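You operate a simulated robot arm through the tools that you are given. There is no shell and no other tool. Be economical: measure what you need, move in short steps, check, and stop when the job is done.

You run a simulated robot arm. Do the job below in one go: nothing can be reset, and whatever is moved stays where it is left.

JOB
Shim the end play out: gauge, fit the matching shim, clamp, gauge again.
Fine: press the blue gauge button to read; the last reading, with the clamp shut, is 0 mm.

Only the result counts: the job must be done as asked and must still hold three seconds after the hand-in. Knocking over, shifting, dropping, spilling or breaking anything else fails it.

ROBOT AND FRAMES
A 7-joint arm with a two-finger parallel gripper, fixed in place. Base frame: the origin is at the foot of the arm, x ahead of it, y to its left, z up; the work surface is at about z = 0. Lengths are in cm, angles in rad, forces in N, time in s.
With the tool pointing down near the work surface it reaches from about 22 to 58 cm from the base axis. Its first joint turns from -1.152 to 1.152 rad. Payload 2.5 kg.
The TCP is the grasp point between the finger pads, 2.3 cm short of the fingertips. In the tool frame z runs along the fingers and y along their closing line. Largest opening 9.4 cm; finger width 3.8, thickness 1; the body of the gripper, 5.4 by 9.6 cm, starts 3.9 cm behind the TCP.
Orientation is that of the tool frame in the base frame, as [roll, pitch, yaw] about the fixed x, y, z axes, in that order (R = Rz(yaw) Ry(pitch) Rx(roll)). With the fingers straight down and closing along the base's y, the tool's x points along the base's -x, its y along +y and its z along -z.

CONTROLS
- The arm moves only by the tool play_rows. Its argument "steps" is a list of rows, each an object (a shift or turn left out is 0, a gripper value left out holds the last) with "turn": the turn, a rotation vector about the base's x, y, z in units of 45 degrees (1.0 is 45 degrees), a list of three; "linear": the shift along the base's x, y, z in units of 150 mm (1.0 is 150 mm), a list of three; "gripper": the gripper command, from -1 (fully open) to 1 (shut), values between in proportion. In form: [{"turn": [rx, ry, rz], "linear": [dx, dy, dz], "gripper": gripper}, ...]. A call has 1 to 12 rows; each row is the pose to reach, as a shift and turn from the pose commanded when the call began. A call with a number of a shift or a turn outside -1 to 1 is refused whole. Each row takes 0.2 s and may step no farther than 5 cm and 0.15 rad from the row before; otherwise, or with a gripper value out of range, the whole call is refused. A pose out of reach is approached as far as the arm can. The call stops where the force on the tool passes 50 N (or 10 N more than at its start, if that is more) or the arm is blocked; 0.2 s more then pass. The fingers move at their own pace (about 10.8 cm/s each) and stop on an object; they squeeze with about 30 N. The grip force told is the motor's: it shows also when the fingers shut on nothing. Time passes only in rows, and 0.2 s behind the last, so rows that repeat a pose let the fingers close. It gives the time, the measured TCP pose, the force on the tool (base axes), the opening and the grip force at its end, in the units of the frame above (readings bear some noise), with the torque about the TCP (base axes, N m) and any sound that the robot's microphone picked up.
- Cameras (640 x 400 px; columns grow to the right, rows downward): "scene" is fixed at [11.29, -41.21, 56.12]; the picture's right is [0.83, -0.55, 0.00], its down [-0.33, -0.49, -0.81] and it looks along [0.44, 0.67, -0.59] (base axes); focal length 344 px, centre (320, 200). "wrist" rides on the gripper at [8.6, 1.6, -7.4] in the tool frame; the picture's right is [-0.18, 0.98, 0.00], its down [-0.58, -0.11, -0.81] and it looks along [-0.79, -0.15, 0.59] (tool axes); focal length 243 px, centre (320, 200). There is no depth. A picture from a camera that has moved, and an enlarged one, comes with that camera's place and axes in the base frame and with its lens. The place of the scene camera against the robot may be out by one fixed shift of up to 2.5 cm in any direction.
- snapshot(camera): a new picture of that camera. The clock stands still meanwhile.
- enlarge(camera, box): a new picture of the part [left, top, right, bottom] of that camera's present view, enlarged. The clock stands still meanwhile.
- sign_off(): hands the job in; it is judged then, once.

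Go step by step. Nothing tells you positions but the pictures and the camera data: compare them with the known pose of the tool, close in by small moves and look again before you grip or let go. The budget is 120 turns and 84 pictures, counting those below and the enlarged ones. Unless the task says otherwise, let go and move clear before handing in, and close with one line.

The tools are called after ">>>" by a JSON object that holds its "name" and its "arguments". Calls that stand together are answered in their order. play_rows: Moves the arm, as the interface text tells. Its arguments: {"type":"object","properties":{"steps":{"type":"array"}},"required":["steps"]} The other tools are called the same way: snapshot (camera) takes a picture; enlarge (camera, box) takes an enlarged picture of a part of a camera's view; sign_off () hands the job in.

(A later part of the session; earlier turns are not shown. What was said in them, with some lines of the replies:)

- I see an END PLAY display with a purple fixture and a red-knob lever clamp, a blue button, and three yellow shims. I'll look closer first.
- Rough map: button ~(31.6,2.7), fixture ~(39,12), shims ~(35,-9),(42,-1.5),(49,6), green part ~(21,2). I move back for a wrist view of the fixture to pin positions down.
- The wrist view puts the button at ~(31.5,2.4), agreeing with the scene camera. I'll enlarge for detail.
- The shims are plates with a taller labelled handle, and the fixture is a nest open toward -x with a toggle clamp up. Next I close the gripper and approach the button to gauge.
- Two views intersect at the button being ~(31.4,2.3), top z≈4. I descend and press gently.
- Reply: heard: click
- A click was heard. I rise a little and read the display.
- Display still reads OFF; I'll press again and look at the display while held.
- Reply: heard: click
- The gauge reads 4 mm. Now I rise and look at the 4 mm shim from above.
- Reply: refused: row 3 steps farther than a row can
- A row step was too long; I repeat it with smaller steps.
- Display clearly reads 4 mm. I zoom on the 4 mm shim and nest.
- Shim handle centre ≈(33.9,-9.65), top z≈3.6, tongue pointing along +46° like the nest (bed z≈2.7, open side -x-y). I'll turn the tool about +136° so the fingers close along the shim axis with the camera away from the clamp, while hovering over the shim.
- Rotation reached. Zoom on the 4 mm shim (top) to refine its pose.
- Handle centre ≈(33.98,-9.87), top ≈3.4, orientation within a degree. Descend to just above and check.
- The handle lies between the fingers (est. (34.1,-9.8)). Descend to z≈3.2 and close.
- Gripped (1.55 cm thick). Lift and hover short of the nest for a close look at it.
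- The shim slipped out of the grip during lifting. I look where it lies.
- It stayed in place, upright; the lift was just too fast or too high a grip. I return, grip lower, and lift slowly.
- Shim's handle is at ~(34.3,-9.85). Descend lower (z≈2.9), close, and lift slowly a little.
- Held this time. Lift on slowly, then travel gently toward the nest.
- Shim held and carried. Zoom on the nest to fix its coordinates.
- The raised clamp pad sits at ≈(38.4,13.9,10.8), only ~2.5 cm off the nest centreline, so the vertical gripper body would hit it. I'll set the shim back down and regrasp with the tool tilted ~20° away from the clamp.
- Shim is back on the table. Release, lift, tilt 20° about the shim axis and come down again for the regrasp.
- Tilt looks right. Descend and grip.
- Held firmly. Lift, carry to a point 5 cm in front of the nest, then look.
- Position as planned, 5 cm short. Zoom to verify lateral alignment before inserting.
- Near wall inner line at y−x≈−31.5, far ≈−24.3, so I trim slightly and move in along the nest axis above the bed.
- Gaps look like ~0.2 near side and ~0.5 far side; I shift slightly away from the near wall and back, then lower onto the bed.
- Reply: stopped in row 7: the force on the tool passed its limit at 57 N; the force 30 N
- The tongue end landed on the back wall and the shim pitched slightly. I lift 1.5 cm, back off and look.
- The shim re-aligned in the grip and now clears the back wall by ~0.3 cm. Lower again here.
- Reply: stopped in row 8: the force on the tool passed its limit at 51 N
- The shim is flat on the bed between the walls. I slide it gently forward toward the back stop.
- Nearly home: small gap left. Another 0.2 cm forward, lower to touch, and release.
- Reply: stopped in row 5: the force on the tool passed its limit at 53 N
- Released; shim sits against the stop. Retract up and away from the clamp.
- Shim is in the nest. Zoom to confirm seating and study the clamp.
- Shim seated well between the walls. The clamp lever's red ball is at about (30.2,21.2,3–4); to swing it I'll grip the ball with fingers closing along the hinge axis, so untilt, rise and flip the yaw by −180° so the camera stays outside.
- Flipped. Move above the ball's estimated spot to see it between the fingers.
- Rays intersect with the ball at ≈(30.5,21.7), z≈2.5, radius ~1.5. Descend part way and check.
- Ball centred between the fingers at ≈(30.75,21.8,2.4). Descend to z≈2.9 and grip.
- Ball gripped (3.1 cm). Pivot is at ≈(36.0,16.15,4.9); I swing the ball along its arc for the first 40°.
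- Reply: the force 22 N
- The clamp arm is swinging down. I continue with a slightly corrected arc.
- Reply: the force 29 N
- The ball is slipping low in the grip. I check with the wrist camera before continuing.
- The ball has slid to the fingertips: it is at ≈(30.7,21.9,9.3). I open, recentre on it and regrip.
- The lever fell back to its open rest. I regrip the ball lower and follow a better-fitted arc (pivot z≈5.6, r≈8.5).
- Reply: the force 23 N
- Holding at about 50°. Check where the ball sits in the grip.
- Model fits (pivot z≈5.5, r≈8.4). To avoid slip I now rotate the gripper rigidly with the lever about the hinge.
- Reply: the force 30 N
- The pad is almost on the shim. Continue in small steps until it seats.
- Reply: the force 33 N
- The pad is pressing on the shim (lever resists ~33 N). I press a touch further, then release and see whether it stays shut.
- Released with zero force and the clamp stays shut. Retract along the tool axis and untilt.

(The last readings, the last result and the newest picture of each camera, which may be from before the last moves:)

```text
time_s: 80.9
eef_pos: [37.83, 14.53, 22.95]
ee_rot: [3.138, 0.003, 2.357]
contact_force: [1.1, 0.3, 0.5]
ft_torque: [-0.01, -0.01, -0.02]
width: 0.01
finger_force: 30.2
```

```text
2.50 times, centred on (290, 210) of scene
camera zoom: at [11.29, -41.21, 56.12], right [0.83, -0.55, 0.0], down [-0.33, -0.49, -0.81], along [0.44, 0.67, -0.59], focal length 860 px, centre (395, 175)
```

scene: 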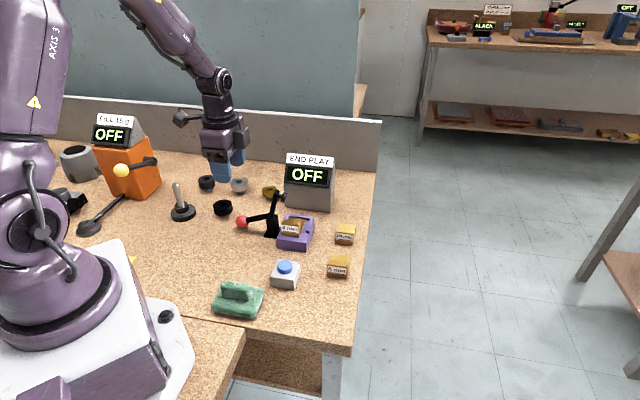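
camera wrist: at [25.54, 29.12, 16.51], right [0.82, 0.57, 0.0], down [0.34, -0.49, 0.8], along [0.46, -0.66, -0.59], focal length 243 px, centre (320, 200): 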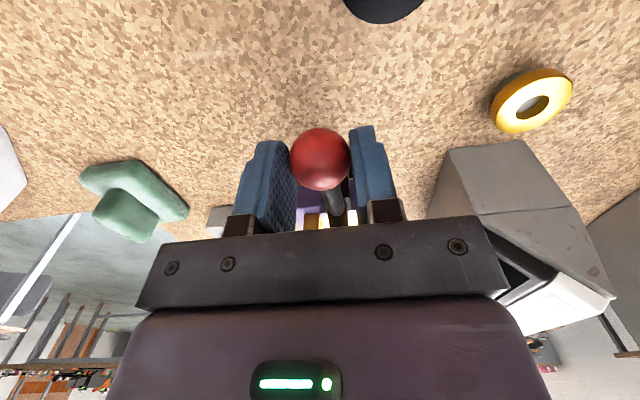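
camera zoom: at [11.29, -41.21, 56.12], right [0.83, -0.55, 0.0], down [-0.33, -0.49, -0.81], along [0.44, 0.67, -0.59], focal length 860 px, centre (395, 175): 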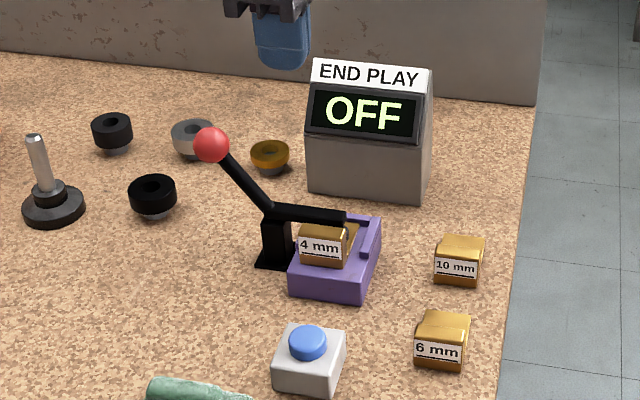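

The clamp is shut on the shim. Now press the blue button again.

>>> {"name": "play_rows", "arguments": {"steps": [{"linear": [-0.1, -0.2, 0]}, {"linear": [-0.22, -0.42, 0]}, {"linear": [-0.33, -0.63, 0]}, {"linear": [-0.425, -0.81, -0.05]}, {"linear": [-0.425, -0.81, -0.3]}, {"linear": [-0.425, -0.81, -0.6]}, {"linear": [-0.425, -0.81, -0.85]}, {"linear": [-0.425, -0.81, -0.95]}, {"linear": [-0.425, -0.81, -0.95]}]}}

>>> {"name": "play_rows", "arguments": {"steps": [{"linear": [0, 0, -0.08]}, {"linear": [0, 0, -0.13]}, {"linear": [0, 0, -0.16]}, {"linear": [0, 0, -0.18]}, {"linear": [0, 0, -0.185]}]}}

>>> {"name": "enlarge", "arguments": {"camera": "scene", "box": [200, 130, 380, 290]}}

```text
time_s: 82.9
eef_pos: [31.52, 2.35, 8.72]
ee_rot: [3.139, 0.001, 2.359]
contact_force: [-0.1, -0.2, -0.5]
ft_torque: [-0.01, 0.03, 0.01]
width: 0.0
finger_force: 30.0
```

```text
time_s: 84.1
eef_pos: [31.48, 2.43, 6.07]
ee_rot: [3.139, 0.0, 2.358]
contact_force: [-1.9, 0.4, 10.2]
ft_torque: [-0.04, 0.03, 0.04]
width: 0.0
finger_force: 30.3
heard: click
```

```text
2.50 times, centred on (290, 210) of scene
camera zoom: at [11.29, -41.21, 56.12], right [0.83, -0.55, 0.0], down [-0.33, -0.49, -0.81], along [0.44, 0.67, -0.59], focal length 860 px, centre (395, 175)
```

zoom: 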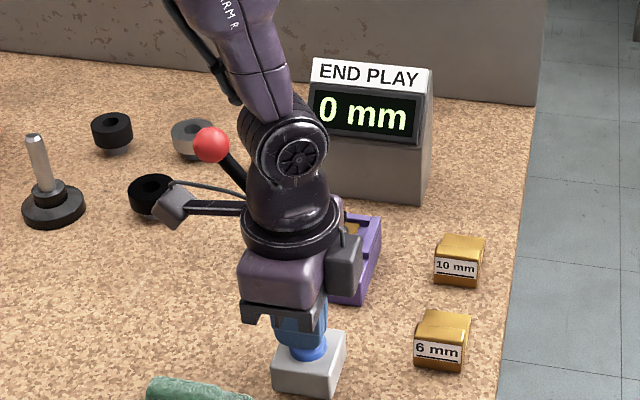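

The gauge reads 0 mm with the clamp shut. Move clear and verify.

>>> {"name": "play_rows", "arguments": {"steps": [{"linear": [0, 0, 0.15]}, {"linear": [0, 0, 0.4]}, {"linear": [0, 0, 0.7]}, {"linear": [0, 0, 0.95]}, {"linear": [0, 0, 0.95]}]}}

>>> {"name": "snapshot", "arguments": {"camera": "scene"}}

```text
time_s: 85.3
eef_pos: [31.45, 2.42, 20.22]
ee_rot: [3.139, 0.001, 2.358]
contact_force: [0.1, 0.2, 0.2]
ft_torque: [-0.01, -0.01, 0.0]
width: 0.0
finger_force: 30.3
```

```text
6 pictures are left
```

scene: 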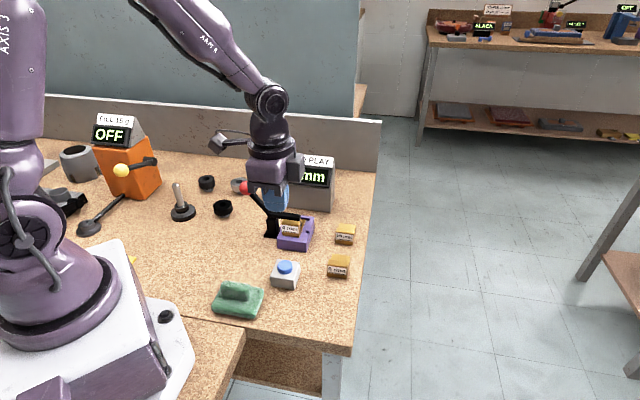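

The arm is clear, the clamp is shut on the 4 mm shim, and everything else is where it was. Handing in.

>>> {"name": "sign_off", "arguments": {}}

```text
The job is handed in.
```

The job is done and handed in: the first gauge reading was 4 mm, I fitted the 4 mm shim and shut the clamp, and the last reading was 0 mm. The shim slipped out of the grip on the first lift but stayed upright in place, and nothing else looked moved in the last picture.
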